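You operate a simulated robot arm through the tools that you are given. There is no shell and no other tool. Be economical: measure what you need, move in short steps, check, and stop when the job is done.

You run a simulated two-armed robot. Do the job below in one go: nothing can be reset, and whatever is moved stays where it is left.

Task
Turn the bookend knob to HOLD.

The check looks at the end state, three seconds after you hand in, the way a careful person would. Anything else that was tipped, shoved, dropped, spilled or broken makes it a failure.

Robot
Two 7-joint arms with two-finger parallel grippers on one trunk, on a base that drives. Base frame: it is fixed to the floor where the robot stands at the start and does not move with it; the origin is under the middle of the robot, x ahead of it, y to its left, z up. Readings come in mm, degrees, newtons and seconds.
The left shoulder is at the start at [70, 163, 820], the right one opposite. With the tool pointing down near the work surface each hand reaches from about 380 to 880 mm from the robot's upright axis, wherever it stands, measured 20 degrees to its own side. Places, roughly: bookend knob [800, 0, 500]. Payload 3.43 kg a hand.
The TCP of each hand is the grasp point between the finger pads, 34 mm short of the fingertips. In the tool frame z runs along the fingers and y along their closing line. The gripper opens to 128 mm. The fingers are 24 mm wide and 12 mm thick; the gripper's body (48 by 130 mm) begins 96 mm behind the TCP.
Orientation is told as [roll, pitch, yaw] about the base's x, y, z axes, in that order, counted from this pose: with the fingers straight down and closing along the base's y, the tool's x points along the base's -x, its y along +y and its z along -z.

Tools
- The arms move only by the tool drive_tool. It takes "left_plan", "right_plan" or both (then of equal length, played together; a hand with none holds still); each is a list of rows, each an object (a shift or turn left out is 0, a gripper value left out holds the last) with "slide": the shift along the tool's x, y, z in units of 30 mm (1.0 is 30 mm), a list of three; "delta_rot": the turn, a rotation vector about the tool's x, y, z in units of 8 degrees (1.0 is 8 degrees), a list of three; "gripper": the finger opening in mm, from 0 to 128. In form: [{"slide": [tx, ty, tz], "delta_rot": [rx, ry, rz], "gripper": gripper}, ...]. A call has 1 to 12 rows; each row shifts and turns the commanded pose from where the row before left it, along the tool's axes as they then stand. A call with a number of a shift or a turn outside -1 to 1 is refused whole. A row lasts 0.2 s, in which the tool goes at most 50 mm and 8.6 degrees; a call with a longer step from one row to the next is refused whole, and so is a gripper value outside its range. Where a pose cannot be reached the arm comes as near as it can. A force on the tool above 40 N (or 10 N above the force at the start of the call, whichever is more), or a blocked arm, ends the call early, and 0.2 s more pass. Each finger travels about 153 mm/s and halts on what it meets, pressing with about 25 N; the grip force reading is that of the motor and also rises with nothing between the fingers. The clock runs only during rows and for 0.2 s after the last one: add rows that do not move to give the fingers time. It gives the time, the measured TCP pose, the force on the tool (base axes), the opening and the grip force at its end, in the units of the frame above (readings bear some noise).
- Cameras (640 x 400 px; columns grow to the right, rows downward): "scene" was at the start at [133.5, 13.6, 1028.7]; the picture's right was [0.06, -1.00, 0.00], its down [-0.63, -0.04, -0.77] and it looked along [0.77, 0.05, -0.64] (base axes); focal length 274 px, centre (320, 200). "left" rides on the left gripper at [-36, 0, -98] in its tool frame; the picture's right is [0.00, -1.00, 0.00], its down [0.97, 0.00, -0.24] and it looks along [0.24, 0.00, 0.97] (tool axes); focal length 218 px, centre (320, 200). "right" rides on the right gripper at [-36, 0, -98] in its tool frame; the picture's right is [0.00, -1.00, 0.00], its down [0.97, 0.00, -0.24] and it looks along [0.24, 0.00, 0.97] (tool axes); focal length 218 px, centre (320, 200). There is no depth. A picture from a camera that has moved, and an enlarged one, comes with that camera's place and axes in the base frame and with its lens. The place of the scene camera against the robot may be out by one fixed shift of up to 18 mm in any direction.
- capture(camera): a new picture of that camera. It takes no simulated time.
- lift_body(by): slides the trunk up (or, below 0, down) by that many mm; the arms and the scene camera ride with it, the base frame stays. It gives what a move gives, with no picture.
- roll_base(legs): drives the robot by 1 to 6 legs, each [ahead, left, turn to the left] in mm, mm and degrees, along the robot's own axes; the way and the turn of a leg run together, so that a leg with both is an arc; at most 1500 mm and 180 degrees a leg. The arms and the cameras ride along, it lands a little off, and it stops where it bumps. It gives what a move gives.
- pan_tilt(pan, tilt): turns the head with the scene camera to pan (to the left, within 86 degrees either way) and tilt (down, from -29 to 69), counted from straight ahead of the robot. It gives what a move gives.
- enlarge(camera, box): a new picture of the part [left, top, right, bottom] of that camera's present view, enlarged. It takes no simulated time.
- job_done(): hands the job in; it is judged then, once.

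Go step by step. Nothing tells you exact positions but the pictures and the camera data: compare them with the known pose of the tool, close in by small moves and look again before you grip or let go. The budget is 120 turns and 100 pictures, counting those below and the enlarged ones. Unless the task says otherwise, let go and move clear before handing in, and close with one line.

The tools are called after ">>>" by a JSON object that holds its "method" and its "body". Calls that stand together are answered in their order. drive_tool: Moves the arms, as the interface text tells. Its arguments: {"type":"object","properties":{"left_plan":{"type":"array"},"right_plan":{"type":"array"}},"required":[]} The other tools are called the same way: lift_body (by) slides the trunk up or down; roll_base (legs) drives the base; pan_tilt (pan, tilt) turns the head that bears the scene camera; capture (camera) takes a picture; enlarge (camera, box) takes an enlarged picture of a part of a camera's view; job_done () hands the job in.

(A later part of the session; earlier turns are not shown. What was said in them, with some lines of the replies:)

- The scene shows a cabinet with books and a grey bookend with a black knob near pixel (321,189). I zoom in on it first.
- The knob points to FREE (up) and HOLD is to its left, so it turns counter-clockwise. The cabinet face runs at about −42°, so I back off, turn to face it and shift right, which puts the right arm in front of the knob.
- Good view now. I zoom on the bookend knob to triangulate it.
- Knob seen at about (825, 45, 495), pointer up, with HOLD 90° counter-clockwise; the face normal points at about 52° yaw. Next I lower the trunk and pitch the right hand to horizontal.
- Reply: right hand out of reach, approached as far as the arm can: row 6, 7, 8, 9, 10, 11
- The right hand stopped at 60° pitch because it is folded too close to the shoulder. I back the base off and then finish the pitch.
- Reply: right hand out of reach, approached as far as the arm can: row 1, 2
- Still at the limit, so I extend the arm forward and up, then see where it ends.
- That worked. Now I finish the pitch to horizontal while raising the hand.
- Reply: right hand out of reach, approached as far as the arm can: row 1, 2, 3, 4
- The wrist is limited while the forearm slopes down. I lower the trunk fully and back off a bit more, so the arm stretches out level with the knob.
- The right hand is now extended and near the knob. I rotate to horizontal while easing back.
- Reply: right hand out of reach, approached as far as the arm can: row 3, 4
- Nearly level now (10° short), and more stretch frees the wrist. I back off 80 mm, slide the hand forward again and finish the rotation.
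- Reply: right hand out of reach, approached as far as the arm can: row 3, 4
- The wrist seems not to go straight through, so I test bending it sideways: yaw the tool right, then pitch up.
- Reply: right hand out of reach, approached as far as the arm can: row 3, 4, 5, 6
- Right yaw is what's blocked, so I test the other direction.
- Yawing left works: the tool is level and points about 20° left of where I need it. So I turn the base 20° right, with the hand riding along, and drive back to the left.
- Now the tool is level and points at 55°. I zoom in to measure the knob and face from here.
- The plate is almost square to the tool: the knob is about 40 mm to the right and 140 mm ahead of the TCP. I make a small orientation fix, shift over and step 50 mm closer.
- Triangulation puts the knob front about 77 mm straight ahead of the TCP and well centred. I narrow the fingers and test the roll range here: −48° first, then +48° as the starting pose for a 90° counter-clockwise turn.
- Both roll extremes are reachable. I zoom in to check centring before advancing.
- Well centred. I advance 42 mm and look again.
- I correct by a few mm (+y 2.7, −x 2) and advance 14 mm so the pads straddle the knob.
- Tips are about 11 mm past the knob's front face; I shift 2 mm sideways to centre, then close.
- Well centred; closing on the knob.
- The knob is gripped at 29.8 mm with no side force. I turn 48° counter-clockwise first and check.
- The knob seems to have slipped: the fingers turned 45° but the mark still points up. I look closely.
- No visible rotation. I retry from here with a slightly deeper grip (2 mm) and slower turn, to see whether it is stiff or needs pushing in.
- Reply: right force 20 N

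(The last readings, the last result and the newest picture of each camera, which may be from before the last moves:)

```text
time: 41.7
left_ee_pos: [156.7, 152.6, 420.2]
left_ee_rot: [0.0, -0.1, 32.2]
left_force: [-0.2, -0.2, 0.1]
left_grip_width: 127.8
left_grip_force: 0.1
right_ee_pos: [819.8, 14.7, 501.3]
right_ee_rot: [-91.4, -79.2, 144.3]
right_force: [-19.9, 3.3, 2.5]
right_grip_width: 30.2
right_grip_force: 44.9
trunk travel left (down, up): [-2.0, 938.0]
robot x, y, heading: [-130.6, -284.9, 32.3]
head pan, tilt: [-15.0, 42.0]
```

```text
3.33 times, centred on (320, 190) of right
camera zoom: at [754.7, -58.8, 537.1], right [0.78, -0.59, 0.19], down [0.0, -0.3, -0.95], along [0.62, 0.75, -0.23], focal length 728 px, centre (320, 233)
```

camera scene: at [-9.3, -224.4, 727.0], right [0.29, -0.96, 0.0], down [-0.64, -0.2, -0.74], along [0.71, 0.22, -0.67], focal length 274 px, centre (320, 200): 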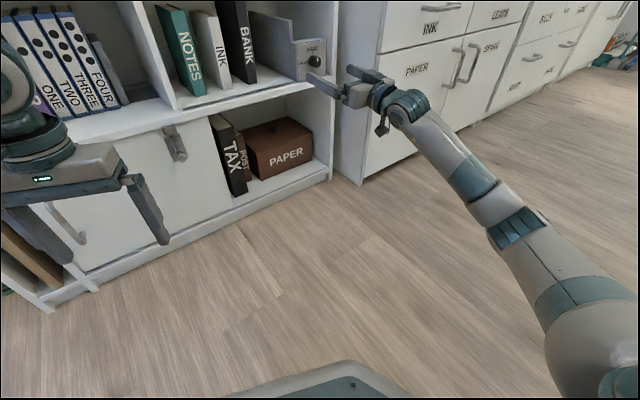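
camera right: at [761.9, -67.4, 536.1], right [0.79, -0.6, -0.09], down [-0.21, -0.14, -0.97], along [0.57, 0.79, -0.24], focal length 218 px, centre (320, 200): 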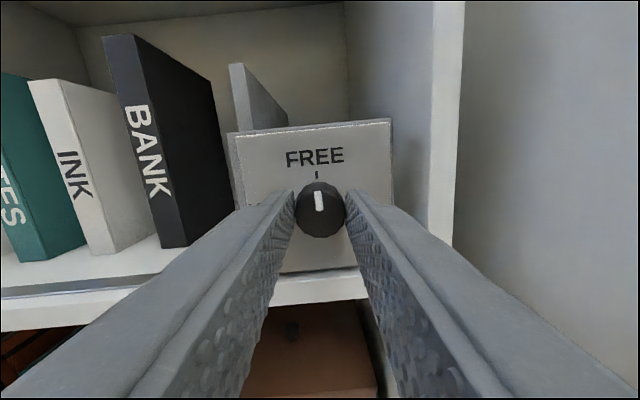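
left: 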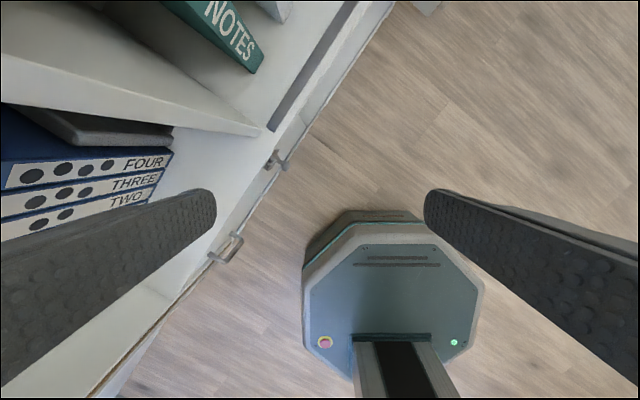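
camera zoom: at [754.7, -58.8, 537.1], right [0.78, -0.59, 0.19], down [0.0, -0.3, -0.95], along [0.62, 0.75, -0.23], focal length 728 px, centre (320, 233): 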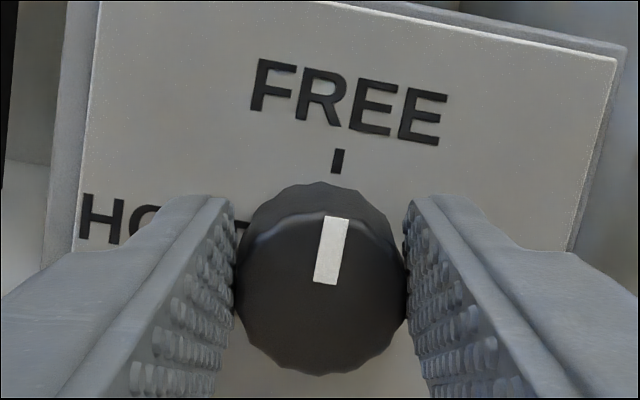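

It slips again, with side load building. I release, back off 8 mm and check that the bookend has not moved.

>>> {"method": "drive_tool", "body": {"right_plan": [{"gripper": 50}, {"gripper": 50}, {"slide": [0, 0, -0.9]}, {"slide": [0, 0, -0.9]}, {"slide": [0, 0, 0]}]}}

>>> {"method": "capture", "body": {"camera": "right"}}

>>> {"method": "enlarge", "body": {"camera": "scene", "box": [270, 20, 350, 80]}}

>>> {"method": "enlarge", "body": {"camera": "right", "box": [260, 110, 400, 230]}}

```text
time: 42.9
left_ee_pos: [155.0, 151.5, 420.3]
left_ee_rot: [0.0, 0.0, 32.0]
left_force: [0.7, 1.0, 0.6]
left_grip_width: 128.3
left_grip_force: 0.1
right_ee_pos: [788.8, -28.9, 498.6]
right_ee_rot: [-90.9, -79.4, 143.7]
right_force: [0.4, -0.7, 0.8]
right_grip_width: 50.0
right_grip_force: 0.1
trunk travel left (down, up): [-2.0, 938.0]
robot x, y, heading: [-131.6, -283.4, 32.0]
head pan, tilt: [-15.0, 42.0]
```

```text
63 pictures are left
camera right: at [724.2, -103.3, 535.2], right [0.78, -0.59, 0.18], down [0.0, -0.3, -0.95], along [0.62, 0.75, -0.23], focal length 218 px, centre (320, 200)
```

right: 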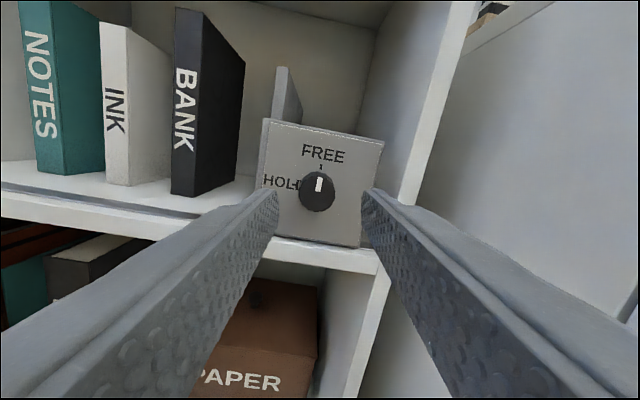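

```text
6.67 times, centred on (310, 50) of scene
camera zoom: at [-9.3, -224.4, 727.0], right [0.29, -0.96, 0.0], down [-0.64, -0.2, -0.74], along [0.71, 0.22, -0.67], focal length 1827 px, centre (387, 1200)
```

zoom: 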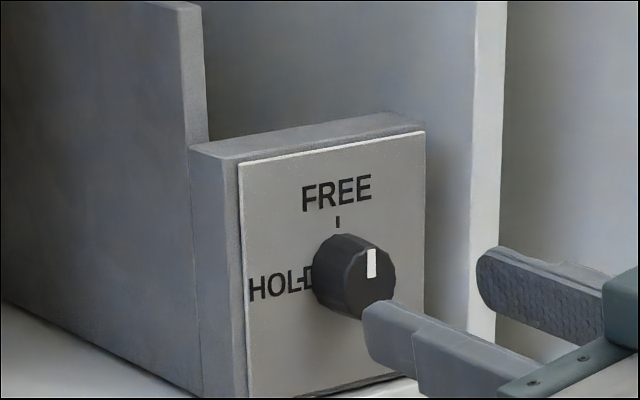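

```text
3.33 times, centred on (330, 170) of right
camera zoom: at [724.2, -103.3, 535.2], right [0.78, -0.59, 0.18], down [0.0, -0.3, -0.95], along [0.62, 0.75, -0.23], focal length 728 px, centre (287, 300)
```

zoom: 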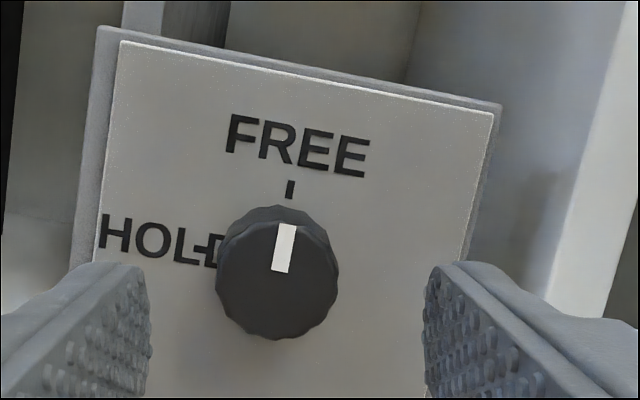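

The bookend hasn't moved and the knob is still at FREE, so it may need pushing in (or pulling out) to turn. I roll back to the +45° start and re-approach for a press test.

>>> {"method": "drive_tool", "body": {"right_plan": [{"delta_rot": [0, 0, 1], "gripper": 44}, {"delta_rot": [0, 0, 1]}, {"delta_rot": [0, 0, 1]}, {"delta_rot": [0, 0, 1]}, {"delta_rot": [0, 0, 1]}, {"delta_rot": [0, 0, 1]}, {"delta_rot": [0, 0, 1]}, {"slide": [0, 0, 0.6]}, {"slide": [0, 0, 0.6]}, {"slide": [0, 0, 0]}]}}

>>> {"method": "enlarge", "body": {"camera": "right", "box": [260, 140, 380, 260]}}

```text
time: 45.1
left_ee_pos: [157.5, 151.3, 420.2]
left_ee_rot: [0.1, 0.0, 32.1]
left_force: [0.5, 0.2, -0.9]
left_grip_width: 127.8
left_grip_force: 0.0
right_ee_pos: [808.8, 3.3, 498.8]
right_ee_rot: [90.2, -44.6, -37.3]
right_force: [-0.1, 0.0, -0.7]
right_grip_width: 43.9
right_grip_force: 0.0
trunk travel left (down, up): [-2.0, 938.0]
robot x, y, heading: [-129.7, -284.5, 32.0]
head pan, tilt: [-15.0, 42.0]
```

```text
3.33 times, centred on (320, 200) of right
camera zoom: at [770.8, -91.1, 525.5], right [0.56, -0.42, -0.71], down [-0.69, 0.23, -0.68], along [0.45, 0.88, -0.17], focal length 728 px, centre (320, 200)
```

zoom: 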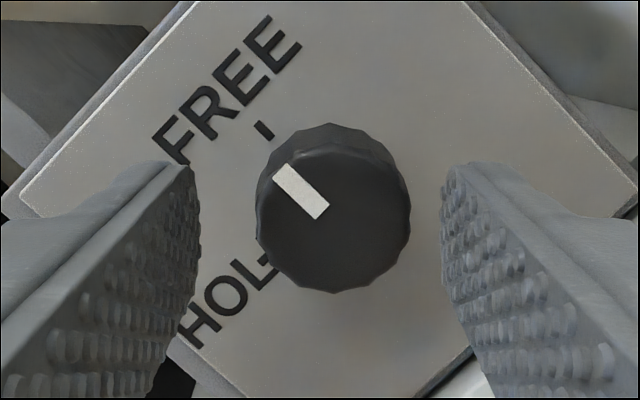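

I recentre (−y 2.7, +x 2), advance 13 mm, and grip.

>>> {"method": "drive_tool", "body": {"right_plan": [{"slide": [0.06, -0.09, 0]}, {"slide": [0, 0, 0.45]}, {"slide": [0, 0, 0]}, {"gripper": 10}, {"gripper": 0}, {"gripper": 0}]}}

>>> {"method": "enlarge", "body": {"camera": "right", "box": [260, 140, 380, 260]}}

>>> {"method": "drive_tool", "body": {"right_plan": [{"slide": [0, 0, 0.05]}, {"slide": [0, 0, 0.05]}, {"slide": [0, 0, 0.0]}]}}

>>> {"method": "enlarge", "body": {"camera": "right", "box": [260, 140, 380, 260]}}

```text
time: 46.5
left_ee_pos: [156.5, 152.7, 419.8]
left_ee_rot: [0.0, -0.1, 32.1]
left_force: [0.0, -0.4, -0.4]
left_grip_width: 128.1
left_grip_force: 0.1
right_ee_pos: [817.6, 12.4, 497.9]
right_ee_rot: [90.4, -44.7, -37.2]
right_force: [-3.2, 1.0, 4.4]
right_grip_width: 30.1
right_grip_force: 45.2
trunk travel left (down, up): [-2.0, 938.0]
robot x, y, heading: [-130.4, -285.2, 31.9]
head pan, tilt: [-15.0, 42.0]
```

```text
3.33 times, centred on (320, 200) of right
camera zoom: at [779.5, -82.2, 523.2], right [0.56, -0.42, -0.71], down [-0.69, 0.23, -0.68], along [0.45, 0.88, -0.16], focal length 728 px, centre (320, 200)
```

zoom: 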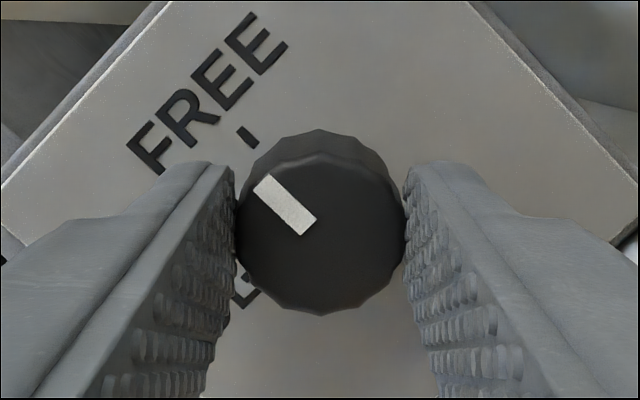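

```text
time: 47.3
left_ee_pos: [155.2, 151.7, 420.7]
left_ee_rot: [0.0, -0.1, 32.2]
left_force: [-0.1, 0.7, -0.2]
left_grip_width: 128.0
left_grip_force: 0.1
right_ee_pos: [818.3, 12.1, 498.6]
right_ee_rot: [90.4, -44.7, -37.3]
right_force: [-35.3, -17.5, -1.5]
right_grip_width: 30.5
right_grip_force: 45.3
trunk travel left (down, up): [-2.0, 938.0]
robot x, y, heading: [-127.1, -283.5, 32.1]
head pan, tilt: [-15.0, 42.0]
```

```text
3.33 times, centred on (320, 200) of right
camera zoom: at [780.2, -81.8, 523.5], right [0.56, -0.42, -0.71], down [-0.69, 0.23, -0.68], along [0.45, 0.88, -0.17], focal length 728 px, centre (320, 200)
```

zoom: 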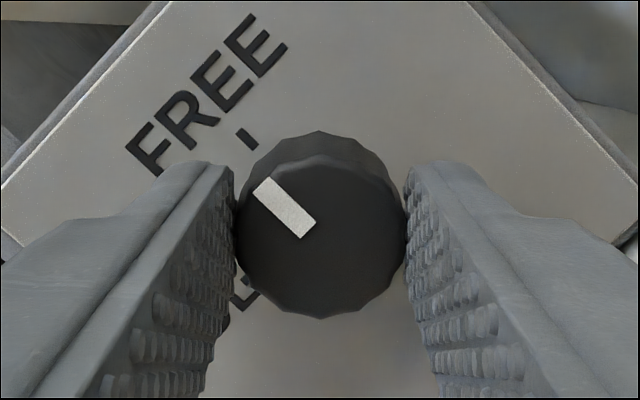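

Pushing 3 mm gives 39 N with no motion, so it isn't a press knob. I relax the push and try a gentle pull.

>>> {"method": "drive_tool", "body": {"right_plan": [{"slide": [0, 0, -0.05]}, {"slide": [0, 0, -0.05]}, {"slide": [0, 0, -0.04]}, {"slide": [0, 0, -0.04]}, {"slide": [0, 0, 0]}]}}

>>> {"method": "enlarge", "body": {"camera": "right", "box": [260, 140, 380, 260]}}

```text
time: 48.5
left_ee_pos: [156.2, 152.0, 419.8]
left_ee_rot: [0.0, 0.0, 32.2]
left_force: [-0.4, -0.3, 0.1]
left_grip_width: 127.9
left_grip_force: 0.1
right_ee_pos: [816.3, 10.5, 498.3]
right_ee_rot: [90.3, -44.7, -37.2]
right_force: [15.4, 24.3, 8.3]
right_grip_width: 30.0
right_grip_force: 44.8
trunk travel left (down, up): [-2.0, 938.0]
robot x, y, heading: [-126.1, -283.6, 32.1]
head pan, tilt: [-15.0, 42.0]
```

```text
3.33 times, centred on (320, 200) of right
camera zoom: at [777.8, -83.3, 523.3], right [0.56, -0.42, -0.71], down [-0.69, 0.23, -0.68], along [0.45, 0.88, -0.17], focal length 728 px, centre (320, 200)
```

zoom: 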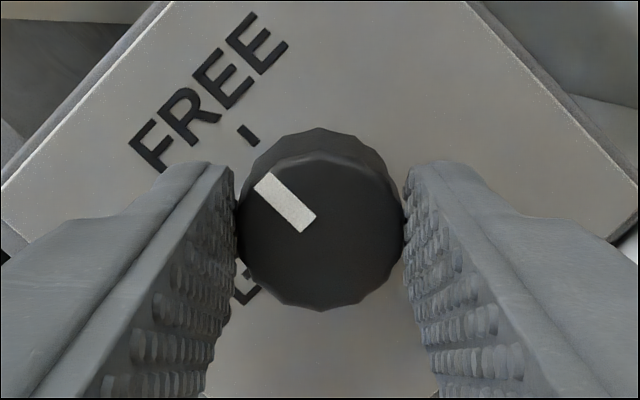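

No axial motion either way (28 N pull). I relax and test a small clockwise turn to learn which way it moves.

>>> {"method": "drive_tool", "body": {"right_plan": [{"slide": [0, 0, 0.08]}, {"delta_rot": [0, 0, 0.4]}, {"delta_rot": [0, 0, 0.4]}, {"delta_rot": [0, 0, 0.4]}, {}]}}

>>> {"method": "enlarge", "body": {"camera": "right", "box": [260, 140, 380, 260]}}

```text
time: 49.7
left_ee_pos: [156.5, 151.3, 421.4]
left_ee_rot: [0.0, 0.0, 32.0]
left_force: [-0.9, 0.2, 0.2]
left_grip_width: 128.0
left_grip_force: 0.0
right_ee_pos: [817.8, 10.5, 498.7]
right_ee_rot: [90.2, -35.0, -37.1]
right_force: [-35.7, -13.2, -3.2]
right_grip_width: 29.9
right_grip_force: 44.9
trunk travel left (down, up): [-2.0, 938.0]
robot x, y, heading: [-126.2, -282.7, 31.9]
head pan, tilt: [-15.0, 42.0]
```

```text
3.33 times, centred on (320, 200) of right
camera zoom: at [781.7, -86.2, 518.6], right [0.46, -0.34, -0.82], down [-0.78, 0.29, -0.56], along [0.43, 0.89, -0.14], focal length 728 px, centre (320, 200)
```

zoom: 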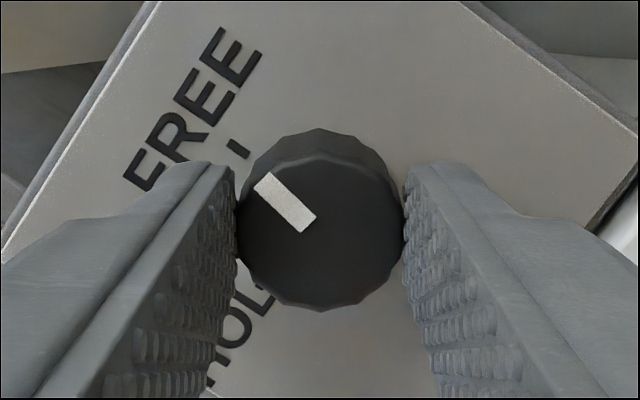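

Now the knob moved along with the fingers (about 10° clockwise), while a push of about 33 N was on. I turn counter-clockwise with that push held, to see whether it passes FREE.

>>> {"method": "drive_tool", "body": {"right_plan": [{"delta_rot": [0, 0, -0.5]}, {"delta_rot": [0, 0, -0.5]}, {"delta_rot": [0, 0, -0.5]}, {"delta_rot": [0, 0, -0.5]}, {"delta_rot": [0, 0, -0.5]}, {"delta_rot": [0, 0, -0.5]}, {}]}}

>>> {"method": "enlarge", "body": {"camera": "right", "box": [260, 140, 380, 260]}}

```text
time: 51.3
left_ee_pos: [156.4, 151.5, 421.5]
left_ee_rot: [0.1, 0.0, 32.0]
left_force: [0.1, 0.2, -0.3]
left_grip_width: 127.9
left_grip_force: 0.1
right_ee_pos: [818.9, 11.3, 501.3]
right_ee_rot: [90.8, -59.3, -37.8]
right_force: [-1.3, 3.8, 9.9]
right_grip_width: 29.5
right_grip_force: 44.9
trunk travel left (down, up): [-2.0, 938.0]
robot x, y, heading: [-123.9, -284.4, 32.3]
head pan, tilt: [-15.0, 42.0]
```

```text
3.33 times, centred on (320, 200) of right
camera zoom: at [774.6, -79.3, 531.9], right [0.69, -0.52, -0.51], down [-0.54, 0.11, -0.84], along [0.49, 0.85, -0.2], focal length 728 px, centre (320, 200)
```

zoom: 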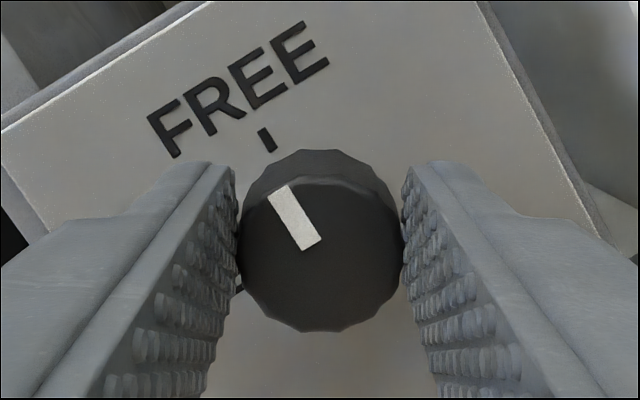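

So counter-clockwise hits a stop at FREE and clockwise is free: HOLD must be reached clockwise, 270° round, in regrasped strokes. I release, back off and roll to −45° for the first stroke.

>>> {"method": "drive_tool", "body": {"right_plan": [{"gripper": 46}, {"gripper": 46}, {"slide": [0, 0, -0.6]}, {"delta_rot": [0, 0, -1]}, {"delta_rot": [0, 0, -1]}, {"delta_rot": [0, 0, -1]}, {"delta_rot": [0, 0, -1]}, {"delta_rot": [0, 0, -1]}, {"delta_rot": [0, 0, -1]}, {"delta_rot": [0, 0, -1]}, {"delta_rot": [0, 0, -1]}, {"delta_rot": [0, 0, -1]}]}}

>>> {"method": "enlarge", "body": {"camera": "right", "box": [260, 140, 380, 260]}}

```text
time: 53.9
left_ee_pos: [156.2, 151.8, 421.0]
left_ee_rot: [0.0, 0.0, 32.1]
left_force: [-0.3, -0.3, -0.3]
left_grip_width: 128.0
left_grip_force: 0.2
right_ee_pos: [807.9, -3.6, 496.9]
right_ee_rot: [-90.3, -48.9, 143.0]
right_force: [-0.3, -1.5, -0.2]
right_grip_width: 46.1
right_grip_force: 0.0
trunk travel left (down, up): [-2.0, 938.0]
robot x, y, heading: [-132.3, -280.7, 32.0]
head pan, tilt: [-15.0, 42.0]
```

```text
3.33 times, centred on (320, 200) of right
camera zoom: at [730.3, -67.8, 524.9], right [0.6, -0.46, 0.66], down [0.37, -0.57, -0.73], along [0.71, 0.68, -0.18], focal length 728 px, centre (320, 200)
```

zoom: 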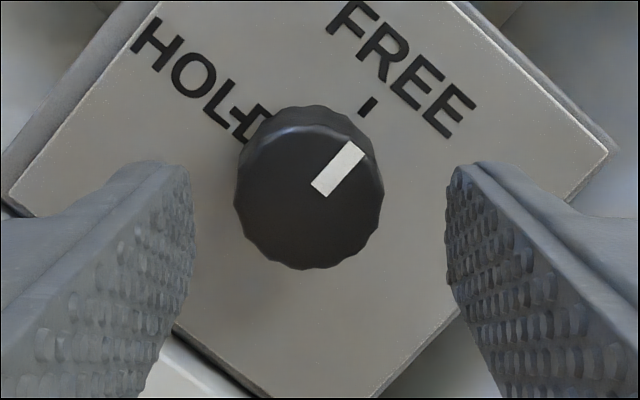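

Knob is back at FREE; −48° roll reached. I recentre (+y 2.2, −x 2), advance 18 mm, grip and turn clockwise 16° as a test.

>>> {"method": "drive_tool", "body": {"right_plan": [{"slide": [-0.06, 0.07, 0.2]}, {"slide": [0, 0, 0.4]}, {}, {"gripper": 10}, {"gripper": 0}, {"gripper": 0}]}}

>>> {"method": "drive_tool", "body": {"right_plan": [{"delta_rot": [0, 0, 0.5]}, {"delta_rot": [0, 0, 0.5]}, {"delta_rot": [0, 0, 0.5]}, {"delta_rot": [0, 0, 0.5]}, {}]}}

>>> {"method": "enlarge", "body": {"camera": "right", "box": [260, 140, 380, 260]}}

```text
time: 55.3
left_ee_pos: [156.0, 152.2, 420.7]
left_ee_rot: [0.1, 0.0, 32.1]
left_force: [0.8, -0.4, -0.1]
left_grip_width: 128.1
left_grip_force: 0.1
right_ee_pos: [815.7, 13.9, 497.2]
right_ee_rot: [-90.2, -49.0, 143.2]
right_force: [1.4, 1.2, 0.6]
right_grip_width: 30.1
right_grip_force: 44.9
trunk travel left (down, up): [-2.0, 938.0]
robot x, y, heading: [-127.8, -287.4, 32.0]
head pan, tilt: [-15.0, 42.0]
```

```text
time: 56.5
left_ee_pos: [156.4, 151.8, 419.8]
left_ee_rot: [0.0, 0.0, 32.1]
left_force: [-0.4, -0.1, 0.2]
left_grip_width: 128.1
left_grip_force: 0.0
right_ee_pos: [816.1, 12.7, 497.2]
right_ee_rot: [-90.5, -65.0, 143.4]
right_force: [8.9, 10.0, 4.7]
right_grip_width: 30.0
right_grip_force: 45.3
trunk travel left (down, up): [-2.0, 938.0]
robot x, y, heading: [-127.1, -282.0, 32.1]
head pan, tilt: [-15.0, 42.0]
```

```text
3.33 times, centred on (320, 200) of right
camera zoom: at [745.2, -55.9, 530.5], right [0.72, -0.55, 0.42], down [0.18, -0.44, -0.88], along [0.67, 0.71, -0.21], focal length 728 px, centre (320, 200)
```

zoom: 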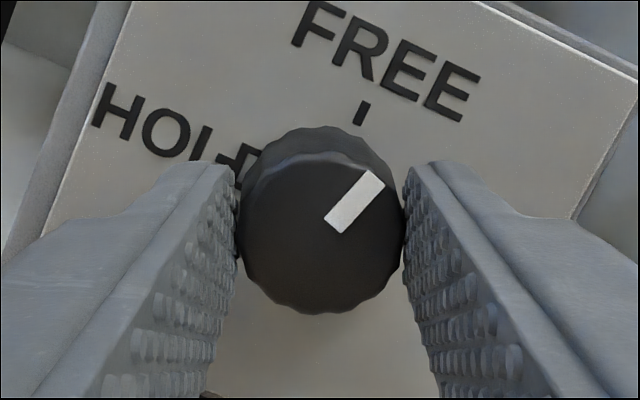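

The knob follows clockwise without pushing. I continue this stroke by 72°.

>>> {"method": "drive_tool", "body": {"right_plan": [{"delta_rot": [0, 0, 0.8]}, {"delta_rot": [0, 0, 0.8]}, {"delta_rot": [0, 0, 0.8]}, {"delta_rot": [0, 0, 0.8]}, {"delta_rot": [0, 0, 0.8]}, {"delta_rot": [0, 0, 0.8]}, {"delta_rot": [0, 0, 0.8]}, {"delta_rot": [0, 0, 0.8]}, {"delta_rot": [0, 0, 0.8]}, {"delta_rot": [0, 0, 0.8]}, {"delta_rot": [0, 0, 0.8]}, {}]}}

>>> {"method": "enlarge", "body": {"camera": "right", "box": [260, 140, 380, 260]}}

```text
time: 59.1
left_ee_pos: [156.2, 152.9, 420.3]
left_ee_rot: [0.0, -0.1, 32.1]
left_force: [0.0, 0.9, 0.5]
left_grip_width: 128.2
left_grip_force: 0.1
right_ee_pos: [816.0, 12.9, 495.8]
right_ee_rot: [90.2, -44.6, -37.3]
right_force: [10.6, 15.0, 7.8]
right_grip_width: 29.6
right_grip_force: 45.2
trunk travel left (down, up): [-2.0, 938.0]
robot x, y, heading: [-130.7, -279.7, 31.8]
head pan, tilt: [-15.0, 42.0]
```

```text
3.33 times, centred on (320, 200) of right
camera zoom: at [777.4, -81.8, 522.8], right [0.56, -0.42, -0.71], down [-0.69, 0.23, -0.68], along [0.45, 0.88, -0.17], focal length 728 px, centre (320, 200)
```

zoom: 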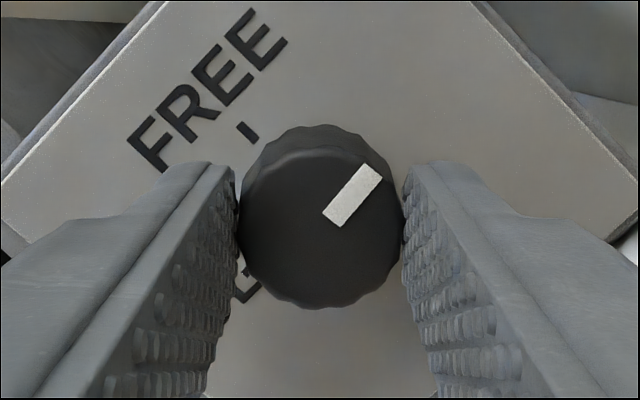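

About 86° done. I regrasp for the second stroke.

>>> {"method": "drive_tool", "body": {"right_plan": [{"gripper": 46}, {"gripper": 46}, {"slide": [0, 0, -0.5]}, {"delta_rot": [0, 0, -1]}, {"delta_rot": [0, 0, -1]}, {"delta_rot": [0, 0, -1]}, {"delta_rot": [0, 0, -1]}, {"delta_rot": [0, 0, -1]}, {"delta_rot": [0, 0, -1]}, {"delta_rot": [0, 0, -1]}, {"delta_rot": [0, 0, -1]}, {"delta_rot": [0, 0, -1]}]}}

>>> {"method": "drive_tool", "body": {"right_plan": [{"delta_rot": [0, 0, -1]}, {"delta_rot": [0, 0, -0.9]}, {}]}}

>>> {"method": "enlarge", "body": {"camera": "right", "box": [260, 140, 380, 260]}}

```text
time: 61.7
left_ee_pos: [156.5, 152.0, 420.1]
left_ee_rot: [0.1, 0.0, 32.1]
left_force: [0.4, 0.2, 0.1]
left_grip_width: 128.0
left_grip_force: 0.1
right_ee_pos: [806.6, 0.2, 497.7]
right_ee_rot: [-90.2, -63.2, 143.1]
right_force: [-0.2, -0.7, -0.2]
right_grip_width: 45.9
right_grip_force: 0.0
trunk travel left (down, up): [-2.0, 938.0]
robot x, y, heading: [-128.5, -284.8, 32.0]
head pan, tilt: [-15.0, 42.0]
```

```text
time: 62.5
left_ee_pos: [157.2, 151.0, 421.0]
left_ee_rot: [0.0, 0.0, 32.1]
left_force: [0.7, 0.2, -0.9]
left_grip_width: 128.1
left_grip_force: 0.0
right_ee_pos: [805.6, 0.3, 497.2]
right_ee_rot: [-90.2, -48.1, 143.0]
right_force: [-0.3, 0.1, -0.1]
right_grip_width: 46.3
right_grip_force: 0.0
trunk travel left (down, up): [-2.0, 938.0]
robot x, y, heading: [-132.2, -285.0, 32.1]
head pan, tilt: [-15.0, 42.0]
```

```text
3.33 times, centred on (320, 200) of right
camera zoom: at [728.8, -64.0, 524.4], right [0.59, -0.45, 0.67], down [0.37, -0.58, -0.72], along [0.71, 0.68, -0.18], focal length 728 px, centre (320, 200)
```

zoom: 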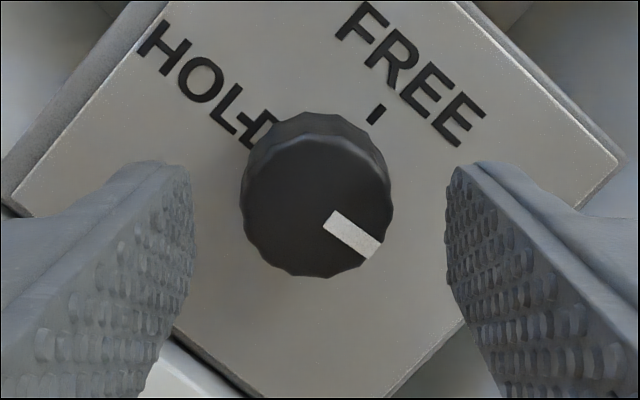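

The knob held at about 85°. I grip and make the second stroke.

>>> {"method": "drive_tool", "body": {"right_plan": [{"slide": [0, 0.02, 0.2]}, {"slide": [0, 0, 0.37]}, {}, {"gripper": 10}, {"gripper": 0}, {"gripper": 0}]}}

>>> {"method": "drive_tool", "body": {"right_plan": [{"delta_rot": [0, 0, 1]}, {"delta_rot": [0, 0, 1]}, {"delta_rot": [0, 0, 1]}, {"delta_rot": [0, 0, 1]}, {"delta_rot": [0, 0, 1]}, {"delta_rot": [0, 0, 1]}, {"delta_rot": [0, 0, 1]}, {"delta_rot": [0, 0, 1]}, {"delta_rot": [0, 0, 1]}, {"delta_rot": [0, 0, 1]}, {"delta_rot": [0, 0, 1]}, {}]}}

>>> {"method": "enlarge", "body": {"camera": "right", "box": [260, 140, 380, 260]}}

```text
time: 63.9
left_ee_pos: [155.5, 152.0, 420.7]
left_ee_rot: [0.0, 0.0, 32.1]
left_force: [1.1, 0.5, 0.5]
left_grip_width: 128.0
left_grip_force: 0.1
right_ee_pos: [818.1, 14.1, 496.8]
right_ee_rot: [-90.2, -48.1, 143.1]
right_force: [-0.8, -1.6, -1.4]
right_grip_width: 29.9
right_grip_force: 44.9
trunk travel left (down, up): [-2.0, 938.0]
robot x, y, heading: [-130.0, -282.5, 32.0]
head pan, tilt: [-15.0, 42.0]
```

```text
time: 66.5
left_ee_pos: [155.5, 152.1, 420.2]
left_ee_rot: [0.0, -0.1, 32.0]
left_force: [0.1, 0.1, 0.1]
left_grip_width: 127.9
left_grip_force: 0.0
right_ee_pos: [817.5, 14.7, 496.5]
right_ee_rot: [90.2, -43.8, -37.2]
right_force: [2.5, 3.1, 1.1]
right_grip_width: 30.1
right_grip_force: 44.8
trunk travel left (down, up): [-2.0, 938.0]
robot x, y, heading: [-131.4, -283.8, 32.2]
head pan, tilt: [-15.0, 42.0]
```

```text
3.33 times, centred on (320, 200) of right
camera zoom: at [779.2, -79.8, 521.9], right [0.55, -0.42, -0.72], down [-0.7, 0.23, -0.67], along [0.45, 0.88, -0.16], focal length 728 px, centre (320, 200)
```

zoom: 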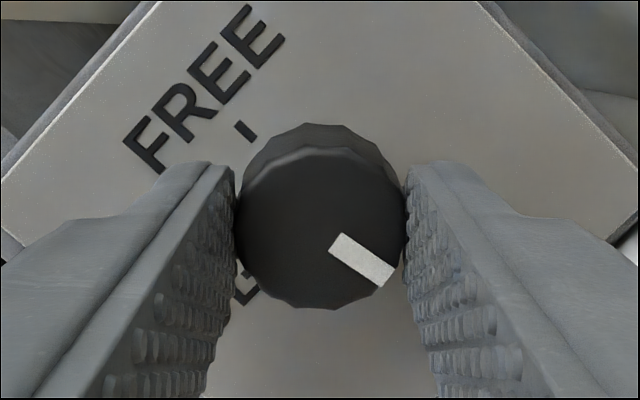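

About 173° done. I regrasp for the third stroke.

>>> {"method": "drive_tool", "body": {"right_plan": [{"gripper": 46}, {"gripper": 46}, {"slide": [0, 0, -0.5]}, {"delta_rot": [0, 0, -1]}, {"delta_rot": [0, 0, -1]}, {"delta_rot": [0, 0, -1]}, {"delta_rot": [0, 0, -1]}, {"delta_rot": [0, 0, -1]}, {"delta_rot": [0, 0, -1]}, {"delta_rot": [0, 0, -1]}, {"delta_rot": [0, 0, -1]}, {"delta_rot": [0, 0, -1]}]}}

>>> {"method": "drive_tool", "body": {"right_plan": [{"delta_rot": [0, 0, -1]}, {"delta_rot": [0, 0, -1]}, {"delta_rot": [0, 0, -0.6]}, {}]}}

>>> {"method": "enlarge", "body": {"camera": "right", "box": [260, 140, 380, 260]}}

```text
time: 69.1
left_ee_pos: [156.5, 151.6, 420.0]
left_ee_rot: [0.0, 0.0, 32.1]
left_force: [0.3, 0.4, 0.1]
left_grip_width: 128.1
left_grip_force: 0.2
right_ee_pos: [807.6, 2.2, 496.7]
right_ee_rot: [-90.3, -63.9, 143.2]
right_force: [0.2, -0.3, 0.7]
right_grip_width: 45.9
right_grip_force: 0.1
trunk travel left (down, up): [-2.0, 938.0]
robot x, y, heading: [-126.0, -279.8, 32.3]
head pan, tilt: [-15.0, 42.0]
```

```text
time: 70.1
left_ee_pos: [156.4, 152.1, 420.5]
left_ee_rot: [-0.1, 0.0, 32.1]
left_force: [-0.2, 0.1, 0.9]
left_grip_width: 127.9
left_grip_force: 0.1
right_ee_pos: [808.7, 1.9, 494.9]
right_ee_rot: [-90.3, -43.3, 143.2]
right_force: [0.5, -0.2, -1.6]
right_grip_width: 46.2
right_grip_force: 0.0
trunk travel left (down, up): [-2.0, 938.0]
robot x, y, heading: [-128.9, -284.3, 32.0]
head pan, tilt: [-15.0, 42.0]
```

```text
3.33 times, centred on (320, 200) of right
camera zoom: at [729.0, -61.2, 521.1], right [0.55, -0.41, 0.73], down [0.42, -0.62, -0.67], along [0.73, 0.67, -0.16], focal length 728 px, centre (320, 200)
```

zoom: 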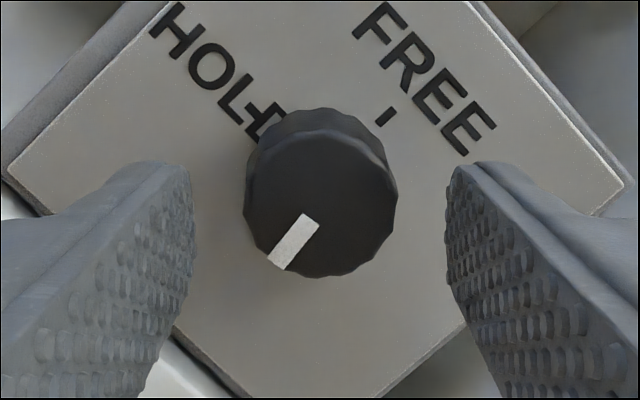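

Knob at about 172°, so about 98° remain. I grip and turn 88°, then check.

>>> {"method": "drive_tool", "body": {"right_plan": [{"slide": [0, 0, 0.2]}, {"slide": [0, 0, 0.32]}, {}, {"gripper": 10}, {"gripper": 0}, {"gripper": 0}]}}

>>> {"method": "drive_tool", "body": {"right_plan": [{"delta_rot": [0, 0, 1]}, {"delta_rot": [0, 0, 1]}, {"delta_rot": [0, 0, 1]}, {"delta_rot": [0, 0, 1]}, {"delta_rot": [0, 0, 1]}, {"delta_rot": [0, 0, 1]}, {"delta_rot": [0, 0, 1]}, {"delta_rot": [0, 0, 1]}, {"delta_rot": [0, 0, 1]}, {"delta_rot": [0, 0, 1]}, {"delta_rot": [0, 0, 1]}, {}]}}

>>> {"method": "enlarge", "body": {"camera": "right", "box": [260, 140, 380, 260]}}

```text
time: 71.5
left_ee_pos: [156.6, 151.3, 419.7]
left_ee_rot: [-0.1, 0.0, 32.1]
left_force: [-1.2, -0.2, -1.2]
left_grip_width: 127.9
left_grip_force: 0.1
right_ee_pos: [819.3, 14.1, 495.8]
right_ee_rot: [-90.1, -43.4, 143.0]
right_force: [-0.1, -1.1, -0.4]
right_grip_width: 30.2
right_grip_force: 45.2
trunk travel left (down, up): [-2.0, 938.0]
robot x, y, heading: [-131.3, -286.0, 32.0]
head pan, tilt: [-15.0, 42.0]
```

```text
time: 74.1
left_ee_pos: [157.1, 152.7, 422.1]
left_ee_rot: [0.0, 0.0, 32.1]
left_force: [0.2, 0.7, 0.6]
left_grip_width: 127.9
left_grip_force: 0.1
right_ee_pos: [816.0, 14.6, 495.9]
right_ee_rot: [90.2, -48.4, -37.3]
right_force: [-7.6, -5.5, -5.0]
right_grip_width: 30.1
right_grip_force: 45.0
trunk travel left (down, up): [-2.0, 938.0]
robot x, y, heading: [-130.4, -282.0, 31.9]
head pan, tilt: [-15.0, 42.0]
```

```text
3.33 times, centred on (320, 200) of right
camera zoom: at [777.6, -78.5, 523.2], right [0.6, -0.45, -0.66], down [-0.66, 0.2, -0.73], along [0.46, 0.87, -0.18], focal length 728 px, centre (320, 200)
```

zoom: 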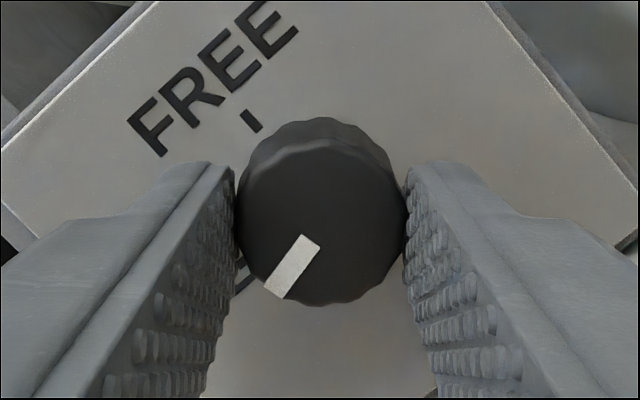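

Now at about 258°, so I turn another 12°.

>>> {"method": "drive_tool", "body": {"right_plan": [{"delta_rot": [0, 0, 0.5]}, {"delta_rot": [0, 0, 0.5]}, {"delta_rot": [0, 0, 0.5]}, {}]}}

>>> {"method": "drive_tool", "body": {"right_plan": [{"gripper": 50}, {"gripper": 50}, {"slide": [0, 0, -0.9]}, {"slide": [0, 0, -0.9]}, {"delta_rot": [0, 0, -1]}, {"delta_rot": [0, 0, -1]}, {"delta_rot": [0, 0, -1]}, {"delta_rot": [0, 0, -1]}, {"delta_rot": [0, 0, -1]}, {"delta_rot": [0, 0, -1]}, {"delta_rot": [0, 0, -0.6]}, {}]}}

>>> {"method": "enlarge", "body": {"camera": "right", "box": [260, 120, 380, 240]}}

```text
time: 75.1
left_ee_pos: [155.8, 152.4, 420.7]
left_ee_rot: [0.0, -0.1, 32.1]
left_force: [-0.5, -0.5, -0.9]
left_grip_width: 127.8
left_grip_force: 0.0
right_ee_pos: [817.6, 13.5, 496.4]
right_ee_rot: [90.2, -36.5, -37.2]
right_force: [-16.4, -10.4, -4.7]
right_grip_width: 29.7
right_grip_force: 45.4
trunk travel left (down, up): [-2.0, 938.0]
robot x, y, heading: [-128.7, -287.2, 32.2]
head pan, tilt: [-15.0, 42.0]
```

```text
time: 77.7
left_ee_pos: [157.0, 152.1, 420.5]
left_ee_rot: [0.0, 0.0, 32.1]
left_force: [0.0, 0.5, 0.4]
left_grip_width: 128.2
left_grip_force: 0.1
right_ee_pos: [784.8, -28.2, 497.1]
right_ee_rot: [107.7, -89.5, -54.9]
right_force: [-0.3, -0.4, 0.9]
right_grip_width: 50.2
right_grip_force: 0.1
trunk travel left (down, up): [-2.0, 938.0]
robot x, y, heading: [-129.2, -285.2, 31.9]
head pan, tilt: [-15.0, 42.0]
```

```text
3.33 times, centred on (320, 180) of right
camera zoom: at [726.1, -107.2, 532.2], right [0.8, -0.6, -0.01], down [-0.15, -0.18, -0.97], along [0.58, 0.78, -0.24], focal length 728 px, centre (320, 267)
```

zoom: 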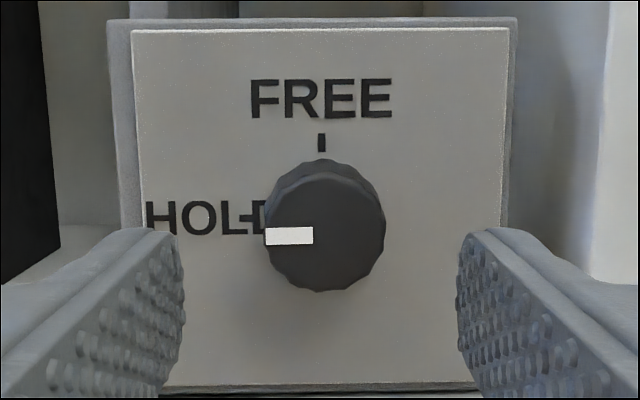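

The mark points squarely left at HOLD. I back the hand well clear and check the scene.

>>> {"method": "drive_tool", "body": {"right_plan": [{"slide": [0, 0, -1]}, {"slide": [0, 0, -1]}, {"slide": [0, 0, -1]}, {}]}}

>>> {"method": "capture", "body": {"camera": "scene"}}

>>> {"method": "enlarge", "body": {"camera": "right", "box": [260, 120, 380, 240]}}

```text
time: 78.7
left_ee_pos: [156.1, 152.5, 420.5]
left_ee_rot: [0.0, 0.0, 32.1]
left_force: [-0.1, -0.3, 0.0]
left_grip_width: 128.1
left_grip_force: 0.1
right_ee_pos: [729.7, -97.6, 494.0]
right_ee_rot: [105.3, -89.4, -52.5]
right_force: [-0.1, 0.7, 0.5]
right_grip_width: 50.0
right_grip_force: 0.0
trunk travel left (down, up): [-2.0, 938.0]
robot x, y, heading: [-128.2, -282.6, 31.7]
head pan, tilt: [-15.0, 42.0]
```

```text
46 pictures are left
camera scene: at [-9.3, -224.4, 727.0], right [0.29, -0.96, 0.0], down [-0.64, -0.2, -0.74], along [0.71, 0.22, -0.67], focal length 274 px, centre (320, 200)
```

scene: 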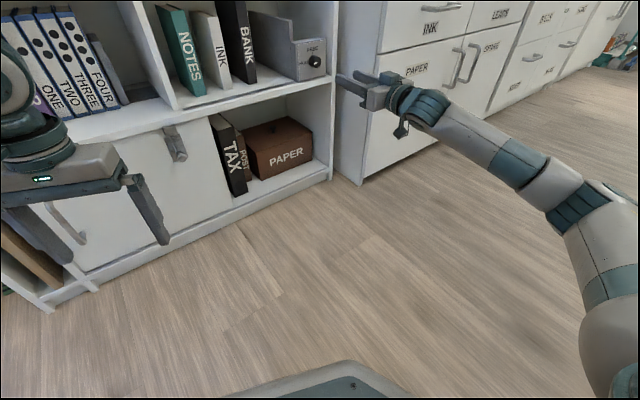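

```text
3.33 times, centred on (320, 180) of right
camera zoom: at [670.7, -177.5, 530.2], right [0.8, -0.6, -0.01], down [-0.15, -0.18, -0.97], along [0.58, 0.78, -0.24], focal length 728 px, centre (320, 267)
```

zoom: 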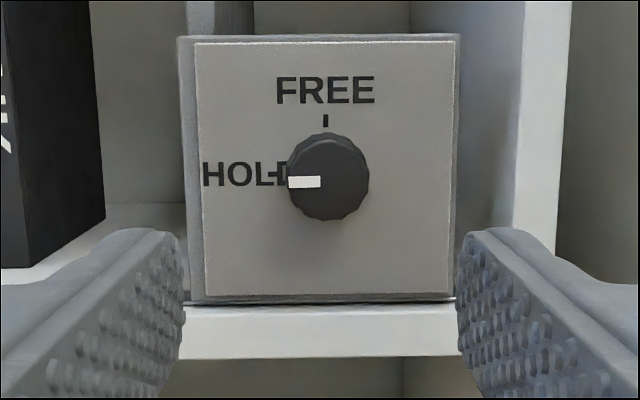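

The knob points at HOLD, nothing else has moved, and the hand is clear, so I hand in.

>>> {"method": "job_done", "body": {}}

```text
The job is handed in.
```

The bookend knob now points at HOLD, and the last pictures show nothing else moved. It stops at FREE going counter-clockwise, so I turned it about 270° clockwise, then let go and moved the hand clear.
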